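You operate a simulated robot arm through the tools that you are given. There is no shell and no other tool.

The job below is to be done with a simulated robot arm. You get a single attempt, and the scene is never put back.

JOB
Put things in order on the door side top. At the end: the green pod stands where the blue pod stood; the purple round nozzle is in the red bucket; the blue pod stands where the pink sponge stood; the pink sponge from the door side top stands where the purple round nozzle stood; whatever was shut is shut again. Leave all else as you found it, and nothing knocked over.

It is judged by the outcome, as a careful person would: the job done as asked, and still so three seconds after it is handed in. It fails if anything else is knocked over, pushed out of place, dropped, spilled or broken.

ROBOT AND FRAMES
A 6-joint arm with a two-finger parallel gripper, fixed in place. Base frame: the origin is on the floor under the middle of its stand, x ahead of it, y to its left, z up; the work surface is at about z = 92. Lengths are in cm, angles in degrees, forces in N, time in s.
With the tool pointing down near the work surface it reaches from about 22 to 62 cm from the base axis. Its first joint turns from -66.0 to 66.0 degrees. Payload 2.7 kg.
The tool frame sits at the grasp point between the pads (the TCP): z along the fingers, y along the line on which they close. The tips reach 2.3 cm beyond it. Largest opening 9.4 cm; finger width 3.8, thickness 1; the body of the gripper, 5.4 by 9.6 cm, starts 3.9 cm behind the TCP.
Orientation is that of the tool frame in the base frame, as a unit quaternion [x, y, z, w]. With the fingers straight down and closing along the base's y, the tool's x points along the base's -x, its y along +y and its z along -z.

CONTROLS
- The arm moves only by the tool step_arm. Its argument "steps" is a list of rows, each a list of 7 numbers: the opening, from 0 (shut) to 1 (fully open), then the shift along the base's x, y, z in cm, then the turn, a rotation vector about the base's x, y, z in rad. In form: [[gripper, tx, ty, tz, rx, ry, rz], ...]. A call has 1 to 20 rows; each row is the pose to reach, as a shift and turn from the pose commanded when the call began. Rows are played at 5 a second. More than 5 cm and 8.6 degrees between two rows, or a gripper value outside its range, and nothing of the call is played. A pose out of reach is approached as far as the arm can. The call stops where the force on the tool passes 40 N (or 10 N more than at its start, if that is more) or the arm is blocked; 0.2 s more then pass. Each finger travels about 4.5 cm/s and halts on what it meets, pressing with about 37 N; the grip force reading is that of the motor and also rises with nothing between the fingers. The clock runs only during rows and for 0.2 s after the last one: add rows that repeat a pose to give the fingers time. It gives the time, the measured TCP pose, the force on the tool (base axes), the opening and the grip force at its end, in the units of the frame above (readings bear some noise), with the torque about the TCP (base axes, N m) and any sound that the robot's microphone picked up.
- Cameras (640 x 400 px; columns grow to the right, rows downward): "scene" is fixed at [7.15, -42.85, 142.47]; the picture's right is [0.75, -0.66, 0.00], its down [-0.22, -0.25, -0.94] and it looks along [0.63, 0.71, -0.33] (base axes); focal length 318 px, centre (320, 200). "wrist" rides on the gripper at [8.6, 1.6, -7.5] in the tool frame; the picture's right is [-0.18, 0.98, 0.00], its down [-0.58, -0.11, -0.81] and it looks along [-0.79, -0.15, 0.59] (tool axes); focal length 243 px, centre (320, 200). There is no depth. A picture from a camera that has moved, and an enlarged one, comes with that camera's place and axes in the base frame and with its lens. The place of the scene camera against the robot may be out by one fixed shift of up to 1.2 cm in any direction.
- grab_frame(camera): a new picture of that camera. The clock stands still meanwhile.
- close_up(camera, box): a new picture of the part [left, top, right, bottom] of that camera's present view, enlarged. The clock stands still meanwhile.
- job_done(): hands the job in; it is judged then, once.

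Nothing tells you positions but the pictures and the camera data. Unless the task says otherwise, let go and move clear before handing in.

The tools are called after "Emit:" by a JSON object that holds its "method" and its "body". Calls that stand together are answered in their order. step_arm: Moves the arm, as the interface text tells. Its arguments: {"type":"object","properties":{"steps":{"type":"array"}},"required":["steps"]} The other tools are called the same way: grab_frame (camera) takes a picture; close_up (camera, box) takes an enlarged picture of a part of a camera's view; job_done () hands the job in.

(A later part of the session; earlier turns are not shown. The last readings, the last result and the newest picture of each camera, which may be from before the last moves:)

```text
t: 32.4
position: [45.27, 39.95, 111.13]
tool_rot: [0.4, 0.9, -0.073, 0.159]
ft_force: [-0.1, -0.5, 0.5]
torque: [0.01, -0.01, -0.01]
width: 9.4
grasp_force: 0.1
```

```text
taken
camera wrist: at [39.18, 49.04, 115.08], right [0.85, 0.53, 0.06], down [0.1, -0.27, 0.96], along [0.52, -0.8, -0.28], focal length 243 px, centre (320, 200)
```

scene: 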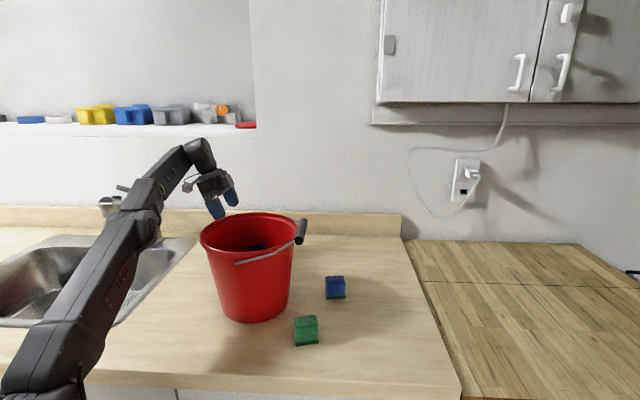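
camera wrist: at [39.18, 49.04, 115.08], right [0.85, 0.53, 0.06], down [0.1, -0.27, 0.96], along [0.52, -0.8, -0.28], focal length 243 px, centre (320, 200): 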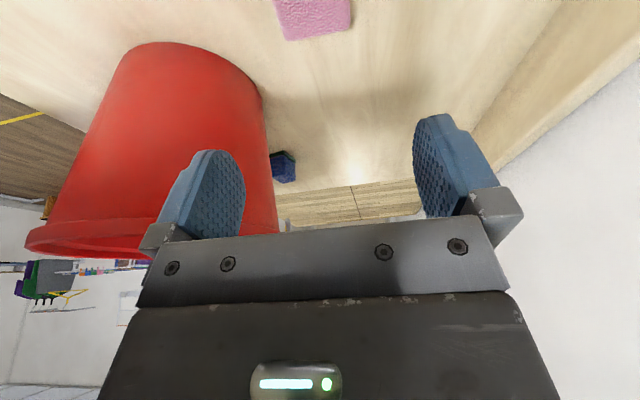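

The arm passes clear on the left of the bucket. I'll descend to just above the sponge and check alignment.

Emit:
{"method": "step_arm", "body": {"steps": [[1, 0, 0, -3, 0, 0, 0], [1, 0, 0, -6, 0, 0, 0], [1, -0.1, 0.1, -9, 0, 0, 0], [1, -0.1, 0.1, -11, 0, 0, 0], [1, -0.1, 0.1, -11, 0, 0, 0]]}}

Emit:
{"method": "grab_frame", "body": {"camera": "wrist"}}

Emit:
{"method": "grab_frame", "body": {"camera": "scene"}}

```text
t: 33.6
position: [45.01, 40.24, 100.06]
tool_rot: [0.4, 0.899, -0.072, 0.16]
ft_force: [-0.3, -0.5, 0.1]
torque: [0.0, -0.01, -0.02]
width: 9.39
grasp_force: 0.2
```

```text
taken
camera wrist: at [39.09, 49.2, 104.13], right [0.85, 0.53, 0.06], down [0.1, -0.27, 0.96], along [0.52, -0.8, -0.28], focal length 243 px, centre (320, 200)
```

wrist: 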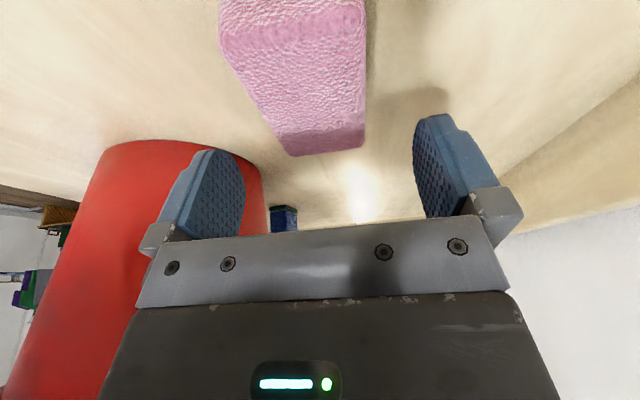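

```text
taken
```

scene: 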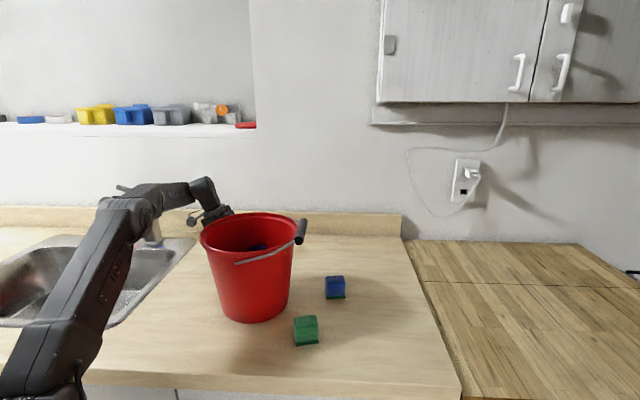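

Predicted and seen sponge corners match to a few millimetres. I'll go down to grasp height slowly.

Emit:
{"method": "step_arm", "body": {"steps": [[1, 0, 0, -1.2, 0, 0, 0], [1, 0, 0, -2.4, 0, 0, 0], [1, 0, 0, -3.4, 0, 0, 0], [1, 0, 0, -4.2, 0, 0, 0], [1, 0, 0, -4.2, 0, 0, 0]]}}

Emit:
{"method": "grab_frame", "body": {"camera": "wrist"}}

Emit:
{"method": "close_up", "body": {"camera": "scene", "box": [80, 150, 320, 300]}}

```text
t: 34.8
position: [45.02, 40.13, 96.01]
tool_rot: [0.4, 0.9, -0.072, 0.159]
ft_force: [-0.4, 0.1, 0.1]
torque: [0.01, -0.01, -0.01]
width: 9.44
grasp_force: 0.0
```

```text
taken
camera wrist: at [39.09, 49.12, 99.96], right [0.85, 0.53, 0.06], down [0.1, -0.27, 0.96], along [0.52, -0.8, -0.28], focal length 243 px, centre (320, 200)
```

wrist: 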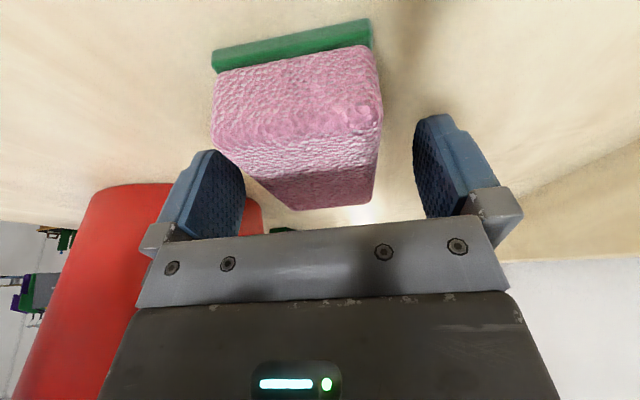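

```text
2.67 times, centred on (200, 225) of scene
camera zoom: at [7.15, -42.85, 142.47], right [0.75, -0.66, 0.0], down [-0.22, -0.25, -0.94], along [0.63, 0.71, -0.33], focal length 847 px, centre (640, 133)
```

zoom: 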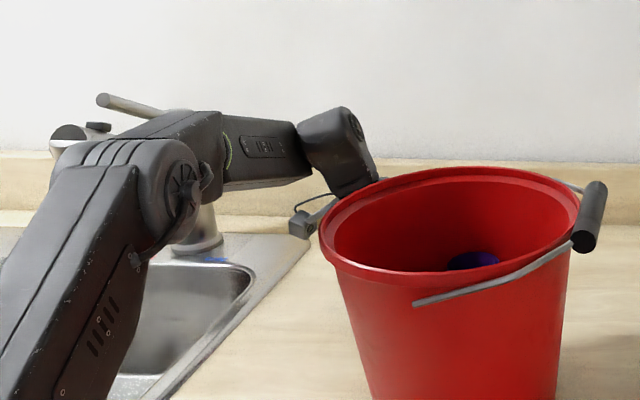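

Emit:
{"method": "step_arm", "body": {"steps": [[1, 0, 0, -0.3, 0, 0, 0], [1, 0, 0, -0.6, 0, 0, 0], [1, 0, 0, -0.6, 0, 0, 0], [0.8, 0, 0, -0.6, 0, 0, 0], [0.6, 0, 0, -0.6, 0, 0, 0], [0.45, 0, 0, -0.6, 0, 0, 0], [0.45, 0, 0, -0.6, 0, 0, 0], [0.45, 0, 0, -0.6, 0, 0, 0], [0.45, 0, 0, -0.6, 0, 0, 0]]}}

Emit:
{"method": "grab_frame", "body": {"camera": "wrist"}}

```text
t: 36.8
position: [45.06, 40.15, 95.38]
tool_rot: [0.401, 0.899, -0.071, 0.159]
ft_force: [-0.2, -0.9, 0.0]
torque: [0.0, -0.03, 0.02]
width: 5.69
grasp_force: 37.0
```

```text
taken
camera wrist: at [39.09, 49.14, 99.41], right [0.85, 0.53, 0.06], down [0.1, -0.27, 0.96], along [0.52, -0.8, -0.28], focal length 243 px, centre (320, 200)
```

wrist: 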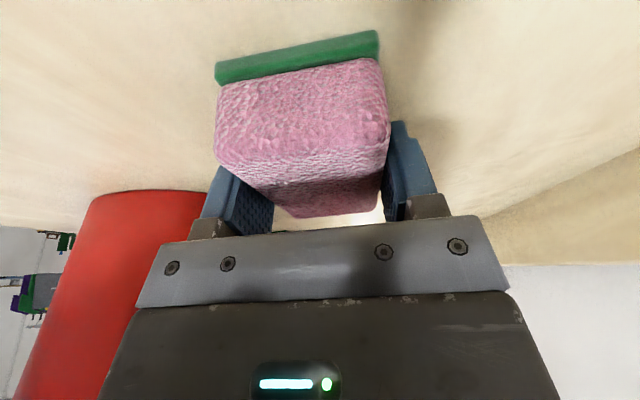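

The sponge is gripped at 5.7 cm and its true centre is confirmed at (45.4, 39.8). I'll lift straight up, then draw back to the left of the bucket and rise above rim height.

Emit:
{"method": "step_arm", "body": {"steps": [[0.45, 0, 0, 1, 0, 0, 0], [0.45, 0, 0, 3, 0, 0, 0], [0.45, 0, 0, 6, 0, 0, 0], [0.45, -1, 0.3, 9, 0, 0, 0], [0.45, -4, 0.6, 11.5, 0, 0, 0], [0.45, -7.5, 0.6, 14, 0, 0, 0], [0.45, -11, -0.2, 17, 0, 0, 0], [0.45, -14, -1.5, 20, 0, 0, 0], [0.45, -15, -3, 23.5, 0, 0, 0], [0.45, -16, -6, 26, 0, 0, 0], [0.45, -16, -6, 26, 0, 0, 0]]}}

Emit:
{"method": "grab_frame", "body": {"camera": "scene"}}

Emit:
{"method": "grab_frame", "body": {"camera": "wrist"}}

```text
t: 39.2
position: [28.93, 33.96, 121.44]
tool_rot: [0.401, 0.899, -0.072, 0.159]
ft_force: [-0.1, -0.1, -1.2]
torque: [0.02, 0.02, -0.04]
width: 5.69
grasp_force: 36.9
```

```text
taken
```

scene: 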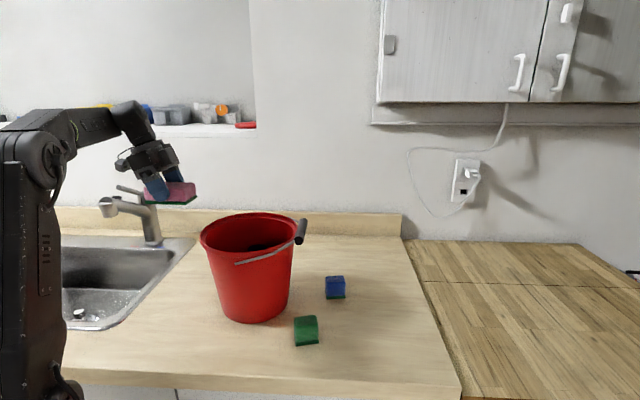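

```text
taken
camera wrist: at [22.96, 42.92, 125.32], right [0.85, 0.53, 0.06], down [0.1, -0.27, 0.96], along [0.52, -0.8, -0.28], focal length 243 px, centre (320, 200)
```

wrist: 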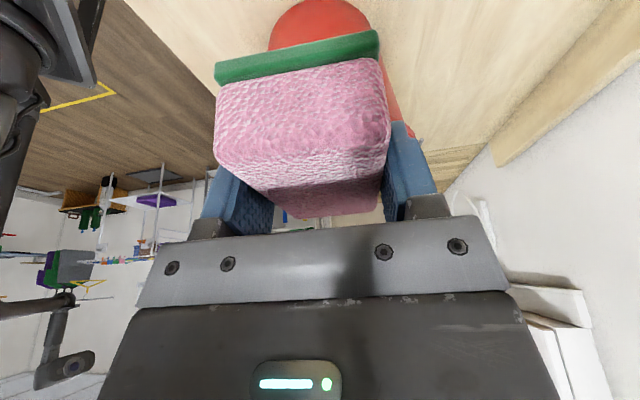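

The sponge is held level. I'll swing it around the base side of the bucket at safe height, turning the wrist so the camera ends up facing the base.

Emit:
{"method": "step_arm", "body": {"steps": [[0.45, -1, -4, 1, 0, 0, 0.1], [0.45, -2, -8, 1, 0, 0, 0.2], [0.45, -3, -12, 1, 0, 0, 0.3], [0.45, -3, -16, 1, 0, 0, 0.4], [0.45, -3, -20, 1, 0, 0, 0.5], [0.45, -2, -24, 1, 0, 0, 0.6], [0.45, -1, -28, 1, 0, 0, 0.68], [0.45, 0, -32, 1, 0, 0, 0.68], [0.45, 3, -35.5, 0, 0, 0, 0.68], [0.45, 6.5, -38.5, -2, 0, 0, 0.68], [0.45, 6.5, -38.5, -2, 0, 0, 0.68]]}}

Emit:
{"method": "grab_frame", "body": {"camera": "scene"}}

Emit:
{"method": "grab_frame", "body": {"camera": "wrist"}}

```text
refused: row 10 steps farther than a row can; nothing moved
```

```text
taken
```

scene: 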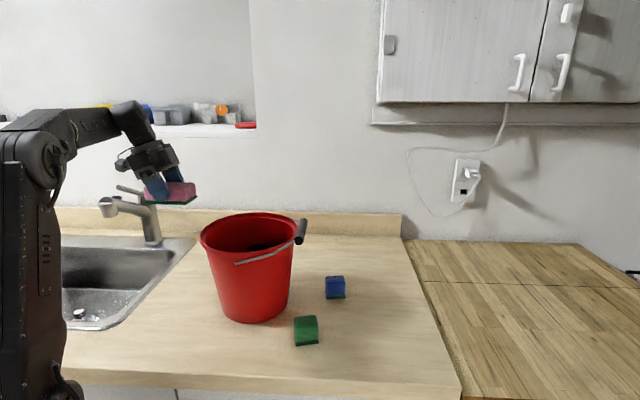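

```text
taken
camera wrist: at [22.96, 42.92, 125.32], right [0.85, 0.53, 0.06], down [0.1, -0.27, 0.96], along [0.52, -0.8, -0.28], focal length 243 px, centre (320, 200)
```

wrist: 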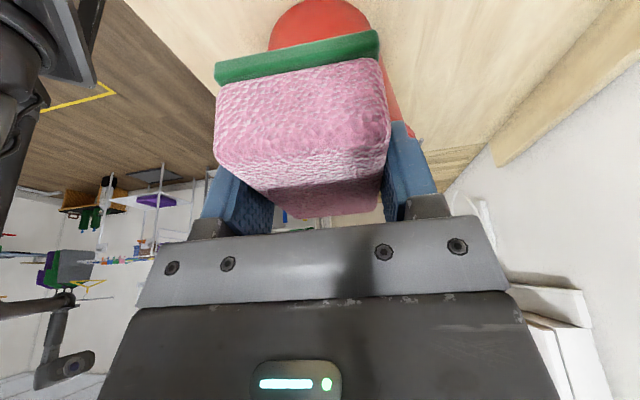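

The call was refused because one row stepped too far, so nothing moved. I'll resend the same path with smaller steps.

Emit:
{"method": "step_arm", "body": {"steps": [[0.45, -1, -4, 1, 0, 0, 0.1], [0.45, -2, -8, 1, 0, 0, 0.2], [0.45, -3, -12, 1, 0, 0, 0.3], [0.45, -3, -16, 1, 0, 0, 0.4], [0.45, -3, -20, 1, 0, 0, 0.5], [0.45, -2, -24, 1, 0, 0, 0.6], [0.45, -1, -28, 1, 0, 0, 0.68], [0.45, 0, -32, 1, 0, 0, 0.68], [0.45, 2, -35, 0, 0, 0, 0.68], [0.45, 4.5, -37.5, -1, 0, 0, 0.68], [0.45, 6.5, -39, -2, 0, 0, 0.68], [0.45, 6.5, -39, -2, 0, 0, 0.68]]}}

Emit:
{"method": "grab_frame", "body": {"camera": "scene"}}

Emit:
{"method": "grab_frame", "body": {"camera": "wrist"}}

```text
t: 41.8
position: [35.83, -4.99, 119.28]
tool_rot: [0.077, 0.982, -0.014, 0.174]
ft_force: [0.2, -0.1, -0.3]
torque: [0.0, -0.02, 0.0]
width: 5.71
grasp_force: 37.0
```

```text
taken
```

scene: 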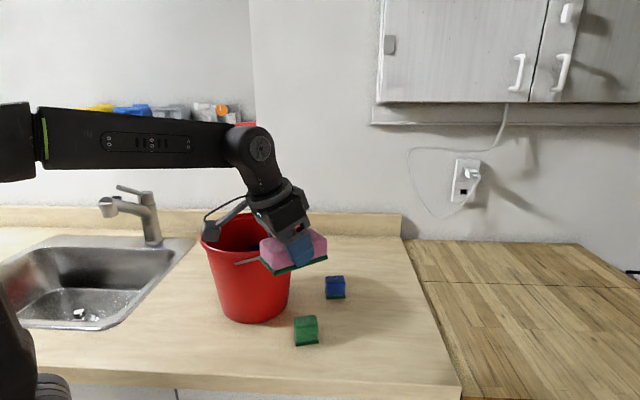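

```text
taken
camera wrist: at [25.42, -1.56, 123.17], right [0.33, 0.94, 0.06], down [0.25, -0.15, 0.96], along [0.91, -0.3, -0.28], focal length 243 px, centre (320, 200)
```

wrist: 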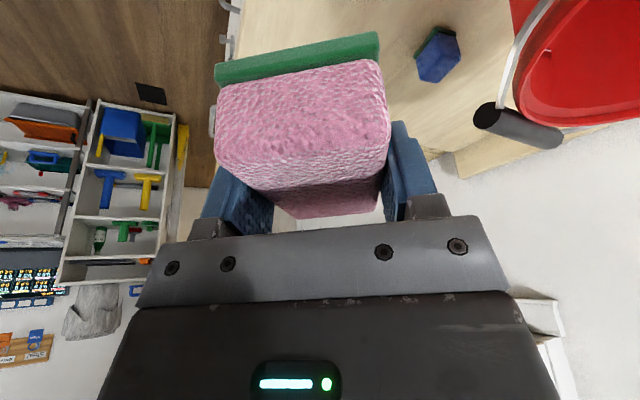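

The sponge is now on the right side of the bucket. I'll carry it over the nozzle's old place and stop a bit above the surface.

Emit:
{"method": "step_arm", "body": {"steps": [[0.45, 3.5, -1.5, -2, 0, 0, 0], [0.45, 7, -2.8, -4.5, 0, 0, 0], [0.45, 10.5, -3.3, -7, 0, 0, 0], [0.45, 13.5, -3.3, -10, 0, 0, 0], [0.45, 16, -3.3, -13, 0, 0, 0], [0.45, 17.2, -3.3, -16, 0, 0, 0], [0.45, 17.2, -3.3, -19, 0, 0, 0], [0.45, 17.2, -3.3, -20, 0, 0, 0], [0.45, 17.2, -3.3, -20, 0, 0, 0]]}}

Emit:
{"method": "grab_frame", "body": {"camera": "scene"}}

Emit:
{"method": "grab_frame", "body": {"camera": "wrist"}}

```text
t: 43.8
position: [52.68, -8.26, 99.22]
tool_rot: [0.078, 0.982, -0.015, 0.174]
ft_force: [-0.6, -0.2, 0.8]
torque: [-0.02, 0.01, 0.0]
width: 5.66
grasp_force: 37.8
```

```text
taken
```

scene: 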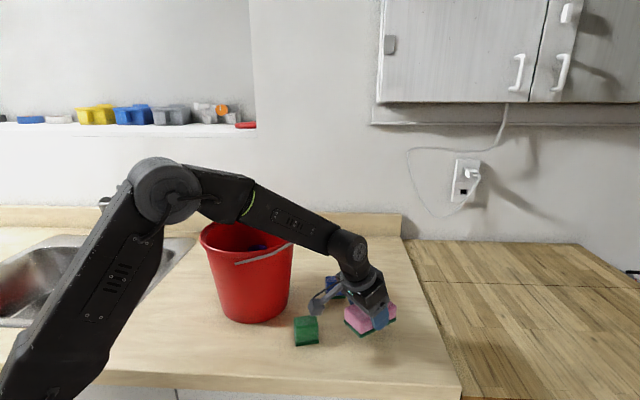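

```text
taken
camera wrist: at [42.38, -5.08, 103.26], right [0.33, 0.94, 0.06], down [0.25, -0.15, 0.96], along [0.91, -0.3, -0.28], focal length 243 px, centre (320, 200)
```

wrist: 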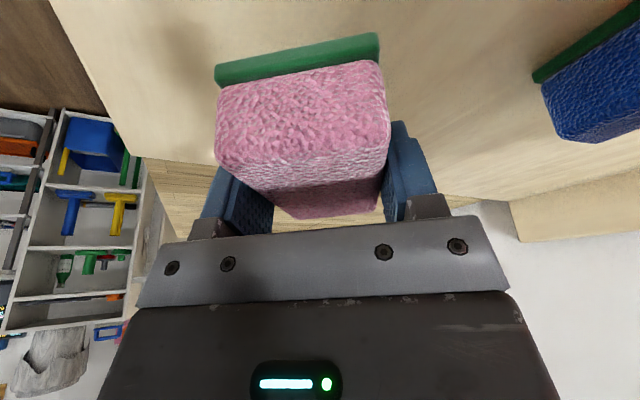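

Emit:
{"method": "close_up", "body": {"camera": "scene", "box": [270, 220, 420, 360]}}

Emit:
{"method": "step_arm", "body": {"steps": [[0.45, 0.3, 0, -1, 0, 0, 0], [0.45, 0.3, 0, -2, 0, 0, 0], [0.45, 0.3, 0, -2, 0, 0, 0]]}}

Emit:
{"method": "close_up", "body": {"camera": "scene", "box": [270, 220, 420, 360]}}

```text
2.86 times, centred on (345, 290) of scene
camera zoom: at [7.15, -42.85, 142.47], right [0.75, -0.66, 0.0], down [-0.22, -0.25, -0.94], along [0.63, 0.71, -0.33], focal length 908 px, centre (249, -57)
```

zoom: 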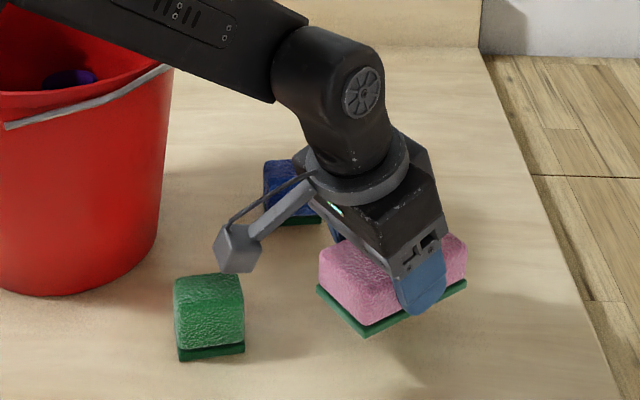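

```text
t: 44.6
position: [53.09, -8.25, 97.36]
tool_rot: [0.078, 0.982, -0.015, 0.174]
ft_force: [-0.3, 1.0, 0.1]
torque: [0.02, 0.01, 0.01]
width: 5.69
grasp_force: 37.1
```

```text
2.86 times, centred on (345, 290) of scene
camera zoom: at [7.15, -42.85, 142.47], right [0.75, -0.66, 0.0], down [-0.22, -0.25, -0.94], along [0.63, 0.71, -0.33], focal length 908 px, centre (249, -57)
```

zoom: 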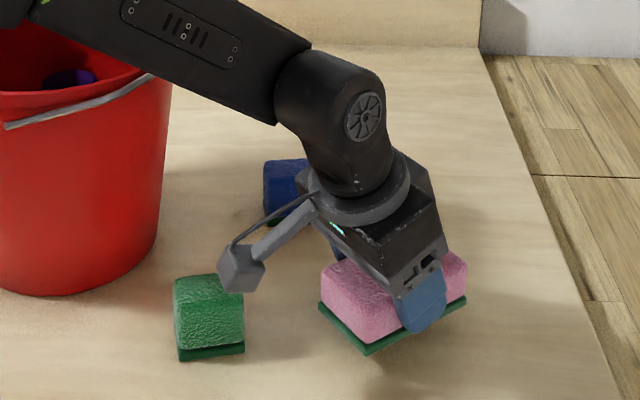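

The camera arm comes fairly close to the green pod, so I'll yaw a few degrees to swing it away, then lower the sponge.

Emit:
{"method": "step_arm", "body": {"steps": [[0.45, 0, -0.1, 0, 0, 0, 0.075], [0.45, -0.1, -0.15, 0, 0, 0, 0.15], [0.45, -0.1, -0.15, -0.7, 0, 0, 0.15], [0.45, -0.1, -0.15, -1.4, 0, 0, 0.15], [0.45, -0.1, -0.15, -1.4, 0, 0, 0.15]]}}

Emit:
{"method": "close_up", "body": {"camera": "scene", "box": [270, 220, 420, 360]}}

```text
t: 45.8
position: [53.02, -8.44, 96.01]
tool_rot: [0.005, 0.985, -0.001, 0.174]
ft_force: [1.0, -0.3, -0.2]
torque: [0.03, -0.02, 0.01]
width: 5.68
grasp_force: 37.3
```

```text
2.86 times, centred on (345, 290) of scene
camera zoom: at [7.15, -42.85, 142.47], right [0.75, -0.66, 0.0], down [-0.22, -0.25, -0.94], along [0.63, 0.71, -0.33], focal length 908 px, centre (249, -57)
```

zoom: 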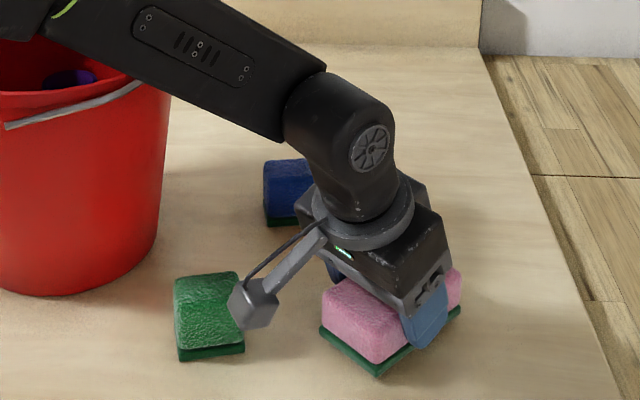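

Emit:
{"method": "step_arm", "body": {"steps": [[0.45, 0, 0, -0.2, 0, 0, 0], [0.45, 0, 0, -0.4, 0, 0, 0], [0.45, 0, 0, -0.4, 0, 0, 0]]}}

```text
t: 46.6
position: [52.95, -8.42, 95.48]
tool_rot: [0.004, 0.985, -0.002, 0.175]
ft_force: [-0.4, -0.5, -0.9]
torque: [0.0, 0.01, -0.02]
width: 5.67
grasp_force: 37.1
```

Emit:
{"method": "step_arm", "body": {"steps": [[0.45, 0, 0, -0.15, 0, 0, 0], [0.45, 0, 0, -0.25, 0, 0, 0], [0.45, 0, 0, -0.25, 0, 0, 0]]}}

```text
t: 47.4
position: [52.93, -8.53, 95.46]
tool_rot: [0.004, 0.985, -0.001, 0.175]
ft_force: [0.7, -0.6, 1.2]
torque: [0.03, -0.08, 0.01]
width: 5.72
grasp_force: 37.1
```

The sponge has just touched the surface, so I'll release it.

Emit:
{"method": "step_arm", "body": {"steps": [[0.6, 0, 0, 0, 0, 0, 0], [0.7, 0, 0, 0, 0, 0, 0], [0.8, 0, 0, 0, 0, 0, 0], [0.9, 0, 0, 0, 0, 0, 0], [0.9, 0, 0, 0, 0, 0, 0], [0.9, 0, 0, 0, 0, 0, 0]]}}

Emit:
{"method": "grab_frame", "body": {"camera": "wrist"}}

Emit:
{"method": "close_up", "body": {"camera": "scene", "box": [270, 220, 420, 360]}}

```text
t: 48.8
position: [52.99, -8.42, 95.42]
tool_rot: [0.003, 0.985, -0.002, 0.175]
ft_force: [-0.3, -0.4, 0.5]
torque: [0.02, -0.02, 0.0]
width: 8.45
grasp_force: 0.1
```

```text
taken
camera wrist: at [42.26, -6.69, 99.34], right [0.18, 0.98, 0.06], down [0.27, -0.11, 0.96], along [0.95, -0.16, -0.28], focal length 243 px, centre (320, 200)
```

wrist: 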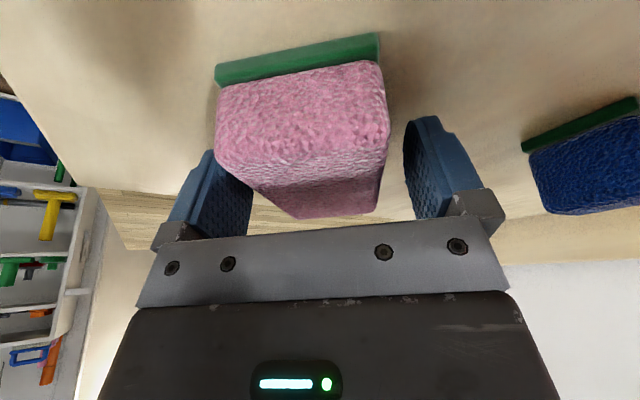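

```text
2.86 times, centred on (345, 290) of scene
camera zoom: at [7.15, -42.85, 142.47], right [0.75, -0.66, 0.0], down [-0.22, -0.25, -0.94], along [0.63, 0.71, -0.33], focal length 908 px, centre (249, -57)
```

zoom: 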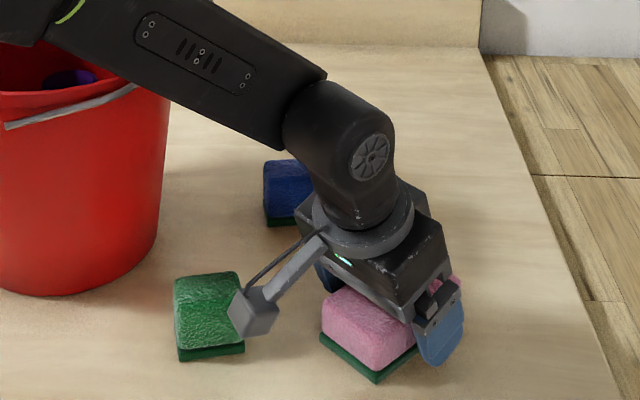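

The sponge now stands where the nozzle stood. I'll lift clear, draw back and straighten the hand. The handle grip hangs between the base and the blue pod, so I need a good look at it before planning that pick.

Emit:
{"method": "step_arm", "body": {"steps": [[0.9, 0, 0, 1.5, 0, 0, 0], [0.9, 0, 0, 4, 0, 0, 0], [0.9, 0, 0, 7, 0, 0, 0], [0.9, -1, 0, 10, 0, 0, 0], [1, -4, 0, 13, 0, 0, 0], [1, -7.5, 0, 16, 0, 0.09, 0], [1, -11, 0, 19, 0, 0.18, 0], [1, -15, 0, 21, 0, 0.27, 0], [1, -18, 0, 23, 0, 0.35, 0], [1, -20, 0, 25, 0, 0.35, 0], [1, -20, 0, 25, 0, 0.35, 0]]}}

Emit:
{"method": "grab_frame", "body": {"camera": "wrist"}}

Emit:
{"method": "grab_frame", "body": {"camera": "scene"}}

```text
t: 51.2
position: [32.95, -8.29, 120.25]
tool_rot: [0.003, 1.0, -0.001, 0.0]
ft_force: [0.8, -0.1, 1.1]
torque: [0.04, -0.01, 0.02]
width: 9.39
grasp_force: 0.1
```

```text
taken
camera wrist: at [24.32, -6.57, 127.62], right [0.19, 0.98, 0.0], down [0.58, -0.11, 0.81], along [0.79, -0.16, -0.59], focal length 243 px, centre (320, 200)
```

wrist: 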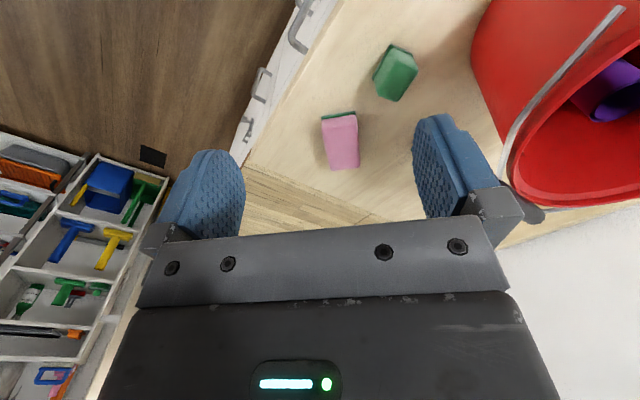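

```text
taken
```

scene: 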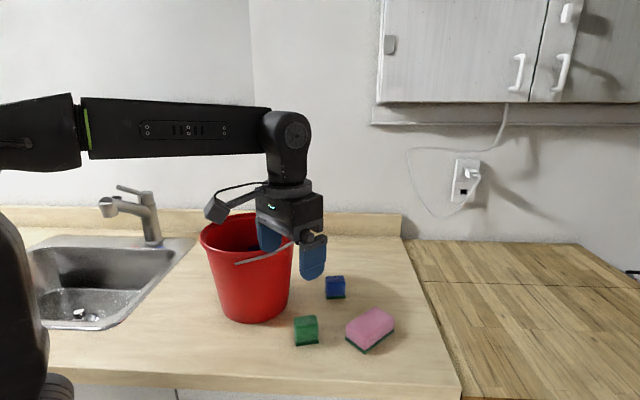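

The sponge sits well. Next I'll turn the wrist left to view the handle grip and the blue pod.

Emit:
{"method": "step_arm", "body": {"steps": [[1, -0.5, 0, 0, 0, 0, 0.13], [1, -1, 0, 0.5, 0, 0, 0.26], [1, -1.5, 0, 1, 0, 0, 0.39], [1, -2, 0, 1, 0, 0, 0.5], [1, -2, 0, 1, 0, 0, 0.5]]}}

Emit:
{"method": "grab_frame", "body": {"camera": "wrist"}}

Emit:
{"method": "close_up", "body": {"camera": "wrist", "box": [240, 20, 460, 200]}}

```text
t: 52.4
position: [30.78, -8.27, 121.23]
tool_rot: [-0.244, 0.97, -0.002, 0.001]
ft_force: [-0.1, -1.4, 1.9]
torque: [-0.02, 0.04, 0.01]
width: 9.41
grasp_force: 0.1
```

```text
taken
camera wrist: at [22.5, -10.97, 128.68], right [-0.3, 0.95, 0.0], down [0.56, 0.18, 0.81], along [0.77, 0.24, -0.59], focal length 243 px, centre (320, 200)
```

wrist: 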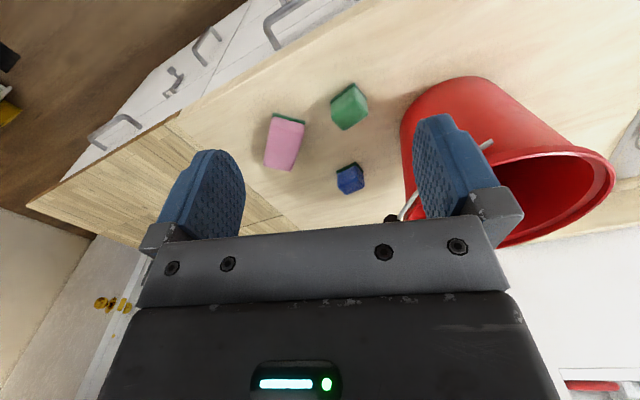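

```text
2.22 times, centred on (350, 110) of wrist
camera zoom: at [22.5, -10.97, 128.68], right [-0.3, 0.95, 0.0], down [0.56, 0.18, 0.81], along [0.77, 0.24, -0.59], focal length 539 px, centre (253, 400)
```

zoom: 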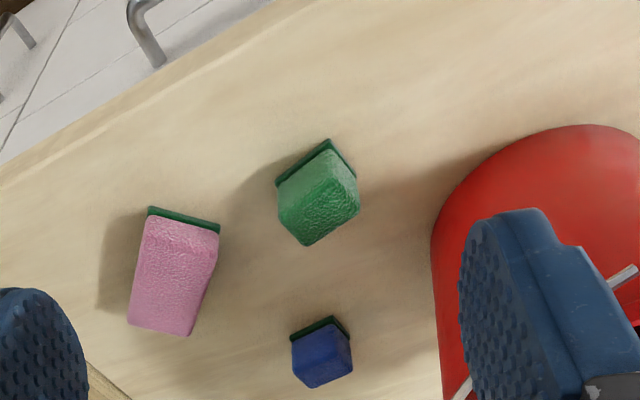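

From several views, the handle grip runs from about (46, 6) to (53, 14) at z 112. The forearm must pass to its right when I reach for the blue pod. So I'll grip the pod along its long side at yaw about 56°, with the hand leaning 30° back and right. First I'll set the yaw.

Emit:
{"method": "step_arm", "body": {"steps": [[1, 2, 0, 0, 0, 0, 0.12], [1, 4, 0, -0.5, 0, 0, 0.24], [1, 6.5, 0, -1, 0, 0, 0.36], [1, 9, 0, -2, 0, 0, 0.475], [1, 9, 0, -2, 0, 0, 0.475]]}}

Emit:
{"method": "grab_frame", "body": {"camera": "wrist"}}

Emit:
{"method": "grab_frame", "body": {"camera": "scene"}}

```text
t: 53.6
position: [40.09, -8.34, 119.3]
tool_rot: [-0.466, 0.885, -0.002, 0.002]
ft_force: [-0.1, -0.1, -0.4]
torque: [0.0, 0.0, 0.0]
width: 9.4
grasp_force: 0.0
```

```text
taken
camera wrist: at [33.82, -14.63, 126.76], right [-0.71, 0.71, 0.0], down [0.42, 0.42, 0.81], along [0.57, 0.57, -0.59], focal length 243 px, centre (320, 200)
```

wrist: 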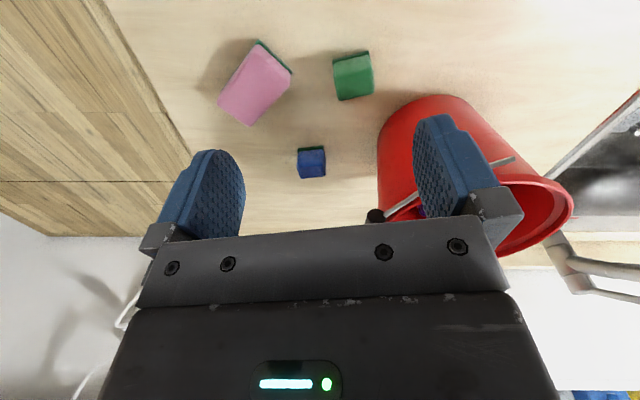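

```text
taken
```

scene: 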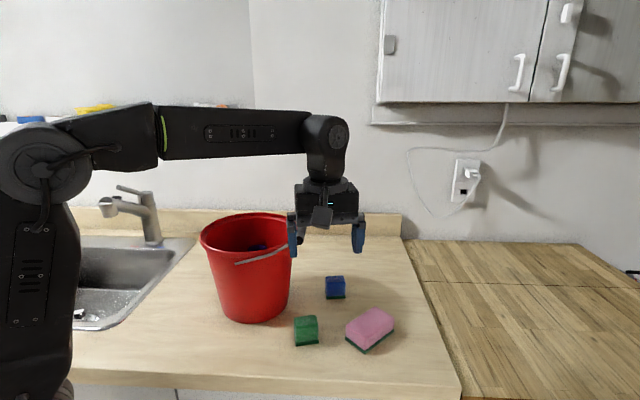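

Emit:
{"method": "close_up", "body": {"camera": "wrist", "box": [280, 30, 400, 230]}}

Emit:
{"method": "close_up", "body": {"camera": "wrist", "box": [280, 130, 350, 190]}}

Emit:
{"method": "close_up", "body": {"camera": "wrist", "box": [320, 40, 390, 110]}}

```text
2.00 times, centred on (340, 130) of wrist
camera zoom: at [33.82, -14.63, 126.76], right [-0.71, 0.71, 0.0], down [0.42, 0.42, 0.81], along [0.57, 0.57, -0.59], focal length 485 px, centre (280, 340)
```

zoom: 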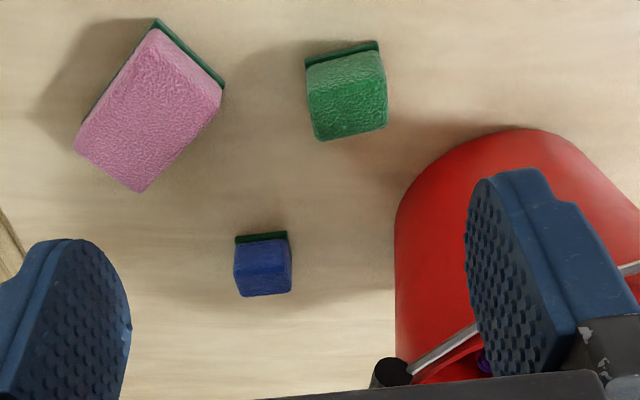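

```text
6.67 times, centred on (315, 160) of wrist
camera zoom: at [33.82, -14.63, 126.76], right [-0.71, 0.71, 0.0], down [0.42, 0.42, 0.81], along [0.57, 0.57, -0.59], focal length 1618 px, centre (353, 467)
```

zoom: 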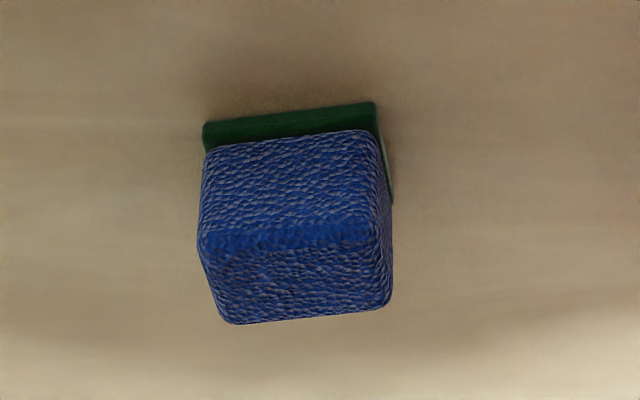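

```text
5.71 times, centred on (355, 75) of wrist
camera zoom: at [33.82, -14.63, 126.76], right [-0.71, 0.71, 0.0], down [0.42, 0.42, 0.81], along [0.57, 0.57, -0.59], focal length 1386 px, centre (120, 914)
```

zoom: 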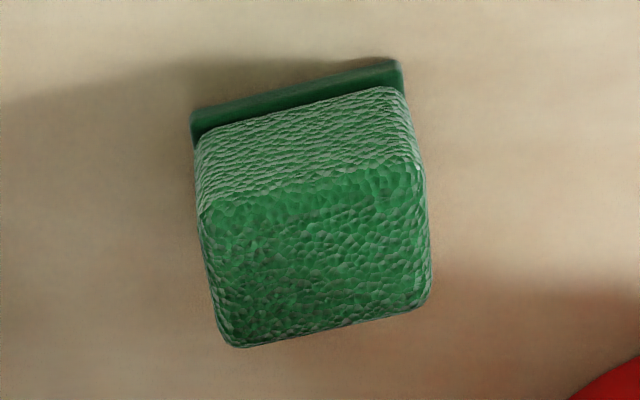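

The blue pod is at (57.95, 7.5), with its long side along 145°, and its top is near z 96.5. The green pod is at (42.3, 0.3). I'll lean the hand and approach the blue pod from the right side at height.

Emit:
{"method": "step_arm", "body": {"steps": [[1, 0, 0, 0, 0.108, -0.074, 0], [1, 0, 0, 0, 0.216, -0.148, 0], [1, 1, 0, -0.5, 0.324, -0.222, 0], [1, 3, 0, -1, 0.432, -0.296, 0], [1, 7, 1, -3, 0.432, -0.296, 0], [1, 11, 2.5, -5, 0.432, -0.296, 0], [1, 14.5, 5, -7, 0.432, -0.296, 0], [1, 16.5, 8.5, -9, 0.432, -0.296, 0], [1, 16.5, 8.5, -9, 0.432, -0.296, 0]]}}

Emit:
{"method": "grab_frame", "body": {"camera": "wrist"}}

Emit:
{"method": "grab_frame", "body": {"camera": "scene"}}

```text
t: 55.6
position: [56.48, 0.14, 110.34]
tool_rot: [-0.448, 0.856, 0.119, 0.231]
ft_force: [-0.7, -0.6, -0.1]
torque: [0.02, 0.01, -0.02]
width: 9.4
grasp_force: 0.1
```

```text
taken
camera wrist: at [48.72, -8.21, 112.38], right [-0.72, 0.69, 0.09], down [0.14, 0.02, 0.99], along [0.68, 0.72, -0.11], focal length 243 px, centre (320, 200)
```

wrist: 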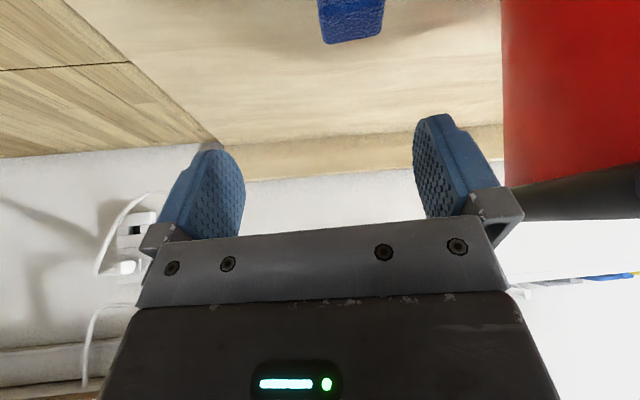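

```text
taken
```

scene: 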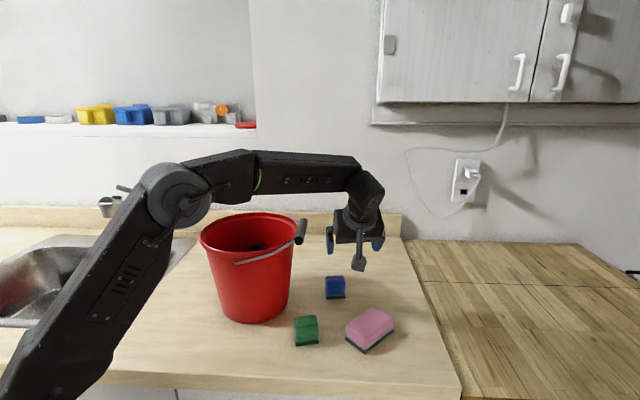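

Emit:
{"method": "step_arm", "body": {"steps": [[1, 0, 0, -3, 0, 0, 0], [1, 0.3, 1.5, -6, 0, 0, 0], [1, 0.7, 3.5, -8.5, 0, 0, 0], [1, 1.1, 5.5, -9, 0, 0, 0], [1, 1.2, 7, -9, 0, 0, 0], [1, 1.2, 7, -9, 0, 0, 0]]}}

Emit:
{"method": "grab_frame", "body": {"camera": "wrist"}}

Emit:
{"method": "grab_frame", "body": {"camera": "scene"}}

```text
t: 57.0
position: [57.58, 7.15, 101.3]
tool_rot: [-0.449, 0.855, 0.12, 0.231]
ft_force: [-0.7, 0.6, -0.5]
torque: [0.03, 0.02, -0.04]
width: 9.39
grasp_force: 0.0
```

```text
taken
camera wrist: at [49.94, -1.17, 103.4], right [-0.72, 0.69, 0.09], down [0.14, 0.02, 0.99], along [0.68, 0.72, -0.11], focal length 243 px, centre (320, 200)
```

wrist: 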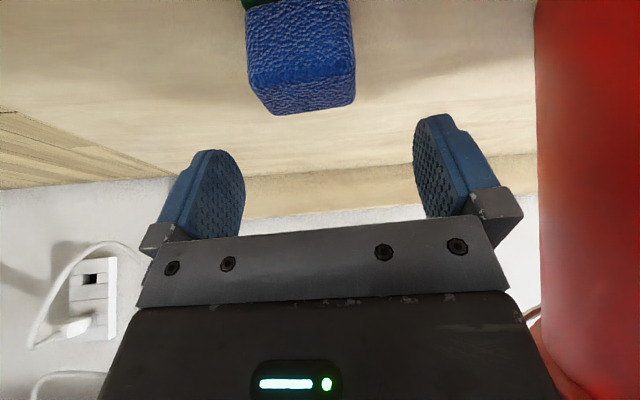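

```text
taken
```

scene: 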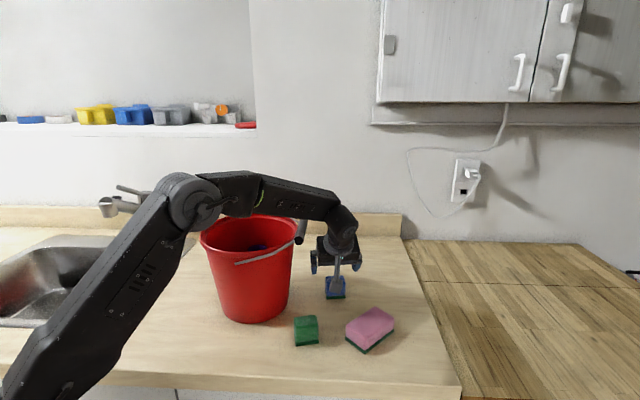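

Emit:
{"method": "close_up", "body": {"camera": "scene", "box": [190, 160, 400, 320]}}

```text
2.50 times, centred on (295, 240) of scene
camera zoom: at [7.15, -42.85, 142.47], right [0.75, -0.66, 0.0], down [-0.22, -0.25, -0.94], along [0.63, 0.71, -0.33], focal length 794 px, centre (382, 100)
```

zoom: 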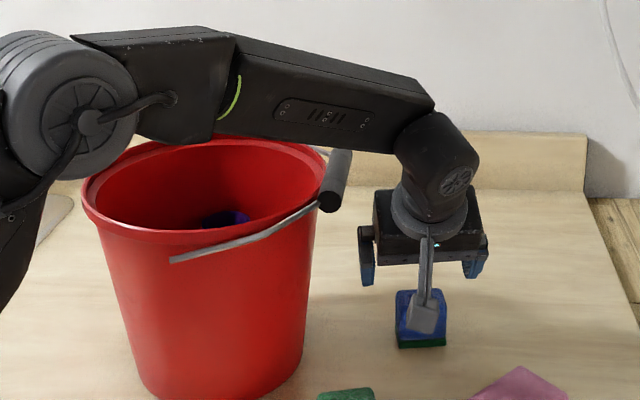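

The predicted and observed pod corners match well, and the forearm is still to the right of the handle. I'll descend in stages while watching the forearm and handle.

Emit:
{"method": "step_arm", "body": {"steps": [[1, 0, 0, -1, 0, 0, 0], [1, 0, 0, -2, 0, 0, 0], [1, 0, 0, -2.6, 0, 0, 0], [1, 0, 0, -2.6, 0, 0, 0]]}}

Emit:
{"method": "close_up", "body": {"camera": "scene", "box": [190, 160, 400, 320]}}

Emit:
{"method": "grab_frame", "body": {"camera": "wrist"}}

```text
t: 58.0
position: [57.65, 7.13, 98.86]
tool_rot: [-0.448, 0.856, 0.118, 0.229]
ft_force: [-0.5, 0.3, -0.6]
torque: [-0.01, -0.01, -0.03]
width: 9.4
grasp_force: 0.0
```

```text
2.50 times, centred on (295, 240) of scene
camera zoom: at [7.15, -42.85, 142.47], right [0.75, -0.66, 0.0], down [-0.22, -0.25, -0.94], along [0.63, 0.71, -0.33], focal length 794 px, centre (382, 100)
```

zoom: 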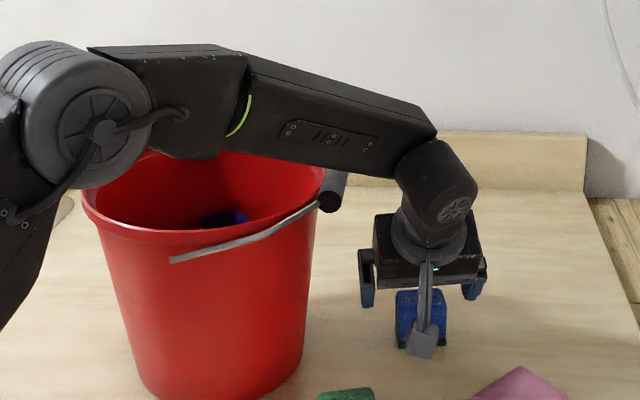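

```text
taken
camera wrist: at [49.95, -1.15, 100.84], right [-0.72, 0.69, 0.09], down [0.14, 0.02, 0.99], along [0.68, 0.72, -0.11], focal length 243 px, centre (320, 200)
```

wrist: 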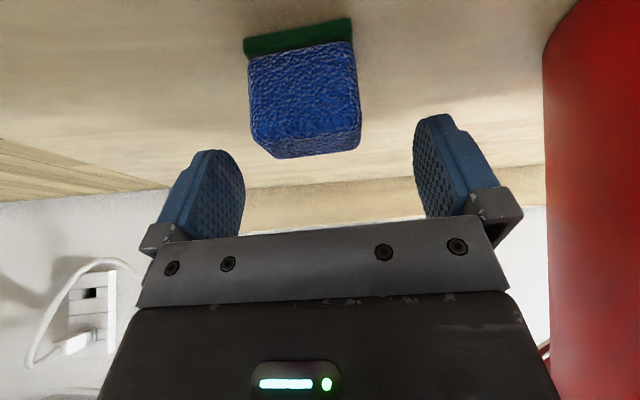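

The forearm's lower edge stays about 2 cm above and to the side of the handle. I'll continue down to grasp height and close.

Emit:
{"method": "step_arm", "body": {"steps": [[1, 0, 0, -1, 0, 0, 0], [1, 0, 0, -2, 0, 0, 0], [1, 0, 0, -2.5, 0, 0, 0], [1, 0, 0, -2.5, 0, 0, 0]]}}

Emit:
{"method": "close_up", "body": {"camera": "scene", "box": [190, 160, 400, 320]}}

Emit:
{"method": "grab_frame", "body": {"camera": "wrist"}}

```text
t: 59.0
position: [57.69, 7.08, 96.28]
tool_rot: [-0.449, 0.855, 0.119, 0.231]
ft_force: [-0.3, 0.0, 0.3]
torque: [-0.02, -0.01, 0.01]
width: 9.38
grasp_force: 0.0
```

```text
2.50 times, centred on (295, 240) of scene
camera zoom: at [7.15, -42.85, 142.47], right [0.75, -0.66, 0.0], down [-0.22, -0.25, -0.94], along [0.63, 0.71, -0.33], focal length 794 px, centre (382, 100)
```

zoom: 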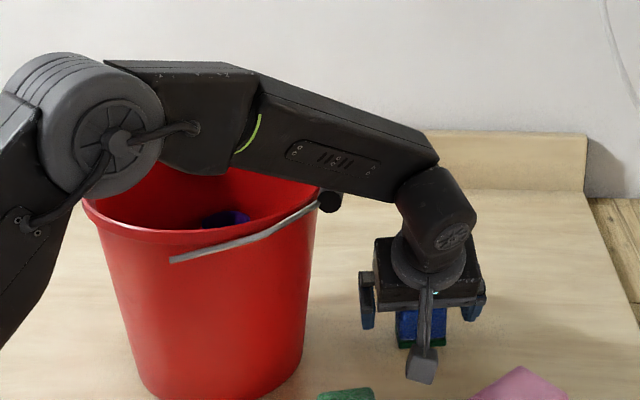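

```text
taken
camera wrist: at [49.91, -1.21, 98.35], right [-0.72, 0.69, 0.09], down [0.14, 0.02, 0.99], along [0.68, 0.72, -0.11], focal length 243 px, centre (320, 200)
```

wrist: 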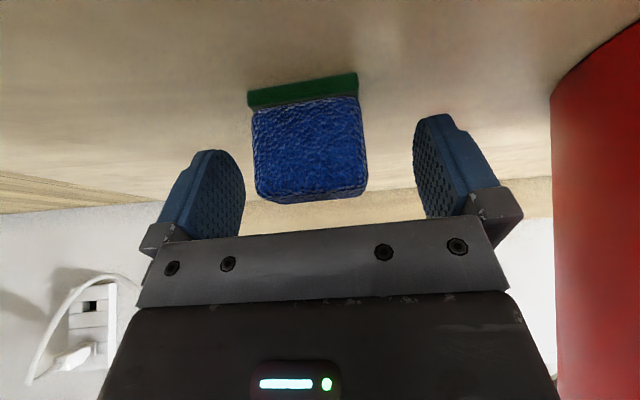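

Emit:
{"method": "step_arm", "body": {"steps": [[0.8, 0, 0, 0, 0, 0, 0], [0.6, 0, 0, 0, 0, 0, 0], [0.4, 0, 0, 0, 0, 0, 0], [0.35, 0, 0, 0, 0, 0, 0], [0.35, 0, 0, 0, 0, 0, 0], [0.35, 0, 0, 0, 0, 0, 0]]}}

Emit:
{"method": "grab_frame", "body": {"camera": "wrist"}}

```text
t: 60.4
position: [57.62, 7.16, 96.3]
tool_rot: [-0.448, 0.855, 0.119, 0.23]
ft_force: [0.0, 0.1, 1.8]
torque: [0.0, 0.02, 0.05]
width: 4.9
grasp_force: 37.2
```

```text
taken
camera wrist: at [49.91, -1.21, 98.37], right [-0.72, 0.69, 0.09], down [0.14, 0.02, 0.99], along [0.68, 0.72, -0.11], focal length 243 px, centre (320, 200)
```

wrist: 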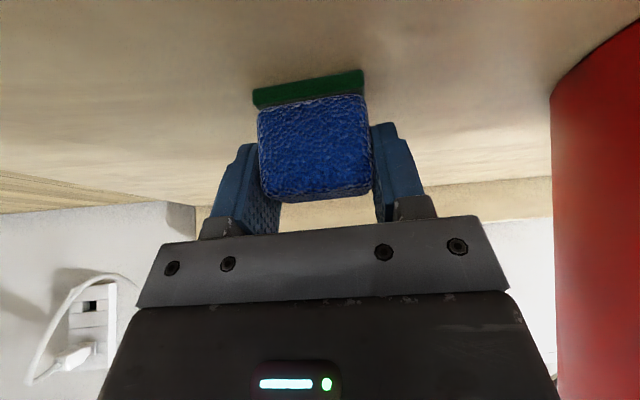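

The blue pod is gripped at 4.9 cm; its original centre was about (58.1, 7.5). I'll lift and retrace the path to the right, then draw back toward the base.

Emit:
{"method": "step_arm", "body": {"steps": [[0.35, 0, 0, 1, 0, 0, 0], [0.35, 0, 0, 3, 0, 0, 0], [0.35, 0, 0, 5.5, 0, 0, 0], [0.35, -0.3, -2, 7, 0, 0, 0], [0.35, -0.7, -4.5, 9, 0, 0, 0], [0.35, -1.2, -7, 12, 0, 0, 0], [0.35, -4, -10, 14, 0, 0, 0], [0.35, -8, -12, 16, 0, 0, 0], [0.35, -12, -14, 18, 0, 0, 0], [0.35, -16, -15, 20, 0, 0, 0], [0.35, -20, -15.5, 22, 0, 0, 0], [0.35, -24, -15.5, 24, 0, 0, 0], [0.35, -24, -15.5, 24, 0, 0, 0]]}}

Emit:
{"method": "grab_frame", "body": {"camera": "scene"}}

Emit:
{"method": "grab_frame", "body": {"camera": "wrist"}}

```text
t: 63.2
position: [33.58, -8.39, 120.59]
tool_rot: [-0.449, 0.855, 0.12, 0.23]
ft_force: [0.3, 0.6, -0.3]
torque: [0.0, 0.01, -0.01]
width: 4.88
grasp_force: 37.0
```

```text
taken
```

scene: 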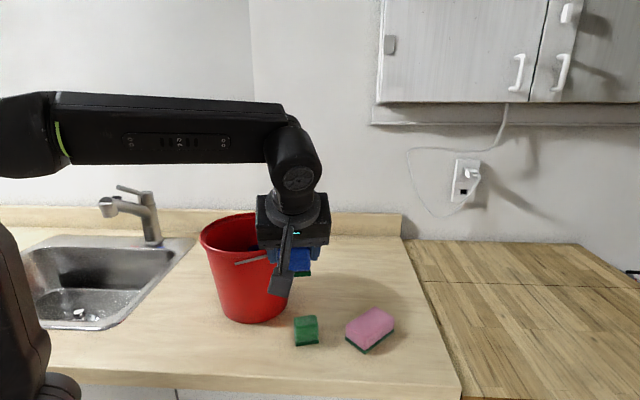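

```text
taken
camera wrist: at [25.91, -16.64, 122.58], right [-0.72, 0.69, 0.09], down [0.14, 0.02, 0.99], along [0.68, 0.72, -0.12], focal length 243 px, centre (320, 200)
```

wrist: 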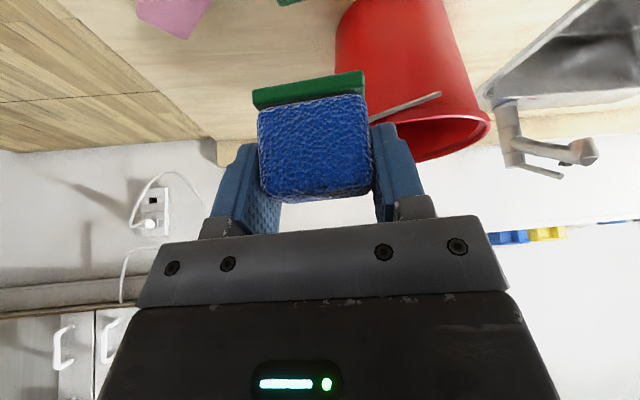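

The pod is level in the grip. I'll swing around the base side of the bucket above rim height, turning the wrist as I go.

Emit:
{"method": "step_arm", "body": {"steps": [[0.35, -1, 3, 1, 0, 0, -0.13], [0.35, -2, 7, 1.5, 0, 0, -0.26], [0.35, -3, 11, 1.5, 0, 0, -0.39], [0.35, -3.5, 15, 1.5, 0, 0, -0.52], [0.35, -3.5, 19, 1.5, 0, 0, -0.65], [0.35, -3.5, 23, 1.5, 0, 0, -0.78], [0.35, -3.5, 27, 1.5, 0, 0, -0.91], [0.35, -3.5, 31, 1.5, 0, 0, -1.04], [0.35, -3.5, 35, 1.5, 0, 0, -1.17], [0.35, -3.5, 39, 1.5, 0, 0, -1.3], [0.35, -3.5, 42, 1.0, 0, 0, -1.4], [0.35, -3.5, 45, 0, 0, 0, -1.492], [0.35, -3.5, 45, 0, 0, 0, -1.492]]}}

Emit:
{"method": "grab_frame", "body": {"camera": "scene"}}

Emit:
{"method": "grab_frame", "body": {"camera": "wrist"}}

```text
t: 66.0
position: [31.99, 35.73, 120.41]
tool_rot: [0.252, 0.933, -0.069, 0.25]
ft_force: [0.5, -0.4, 0.2]
torque: [0.02, -0.02, 0.0]
width: 4.9
grasp_force: 36.9
out of reach, approached as far as the arm can: row 11, 12, 13
```

```text
taken
```

scene: 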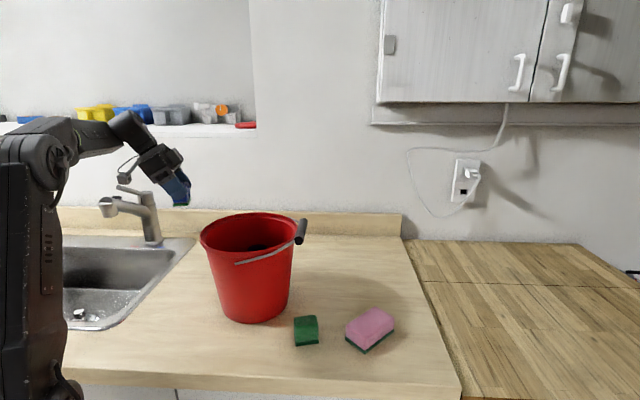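

```text
taken
camera wrist: at [23.1, 42.76, 122.48], right [0.63, 0.77, 0.09], down [0.03, -0.14, 0.99], along [0.77, -0.62, -0.12], focal length 243 px, centre (320, 200)
```

wrist: 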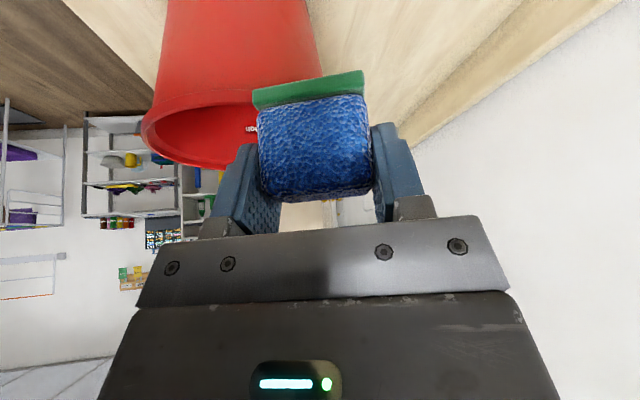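

The orientation was reached and only the last bit of sideways travel was cut short, which is fine. The pod is still held level. Now I'll move toward the sponge's old place at (45.4, 39.8), descending as I go.

Emit:
{"method": "step_arm", "body": {"steps": [[0.35, 3, 1.2, -3, 0, 0, 0], [0.35, 6, 2.3, -6.4, 0, 0, 0], [0.35, 9, 3.4, -10, 0, 0, 0], [0.35, 11, 4, -13, 0, 0, 0], [0.35, 12.6, 4.3, -16, 0, 0, 0], [0.35, 12.9, 4.4, -18.4, 0, 0, 0], [0.35, 12.9, 4.4, -18.4, 0, 0, 0]]}}

Emit:
{"method": "grab_frame", "body": {"camera": "scene"}}

Emit:
{"method": "grab_frame", "body": {"camera": "wrist"}}

```text
t: 67.6
position: [45.02, 39.91, 102.02]
tool_rot: [0.251, 0.932, -0.068, 0.251]
ft_force: [0.5, -0.3, -0.5]
torque: [0.02, -0.02, 0.0]
width: 4.88
grasp_force: 36.8
```

```text
taken
```

scene: 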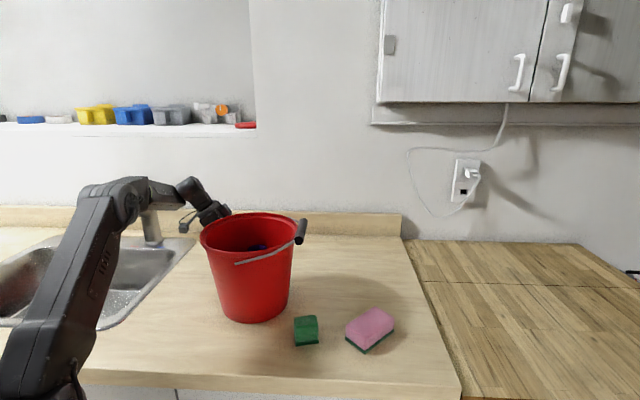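

```text
taken
camera wrist: at [36.15, 47.02, 104.06], right [0.63, 0.77, 0.09], down [0.03, -0.14, 0.99], along [0.77, -0.62, -0.11], focal length 243 px, centre (320, 200)
```

wrist: 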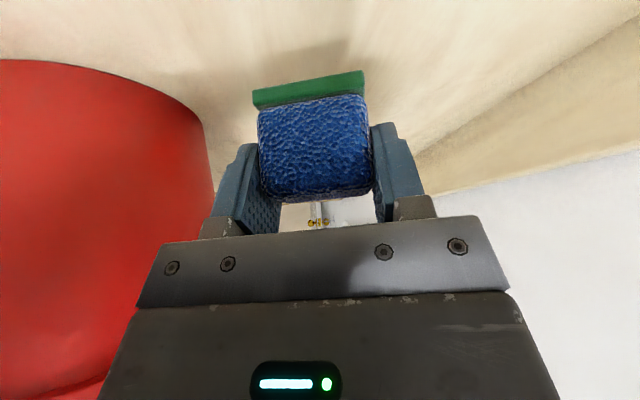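

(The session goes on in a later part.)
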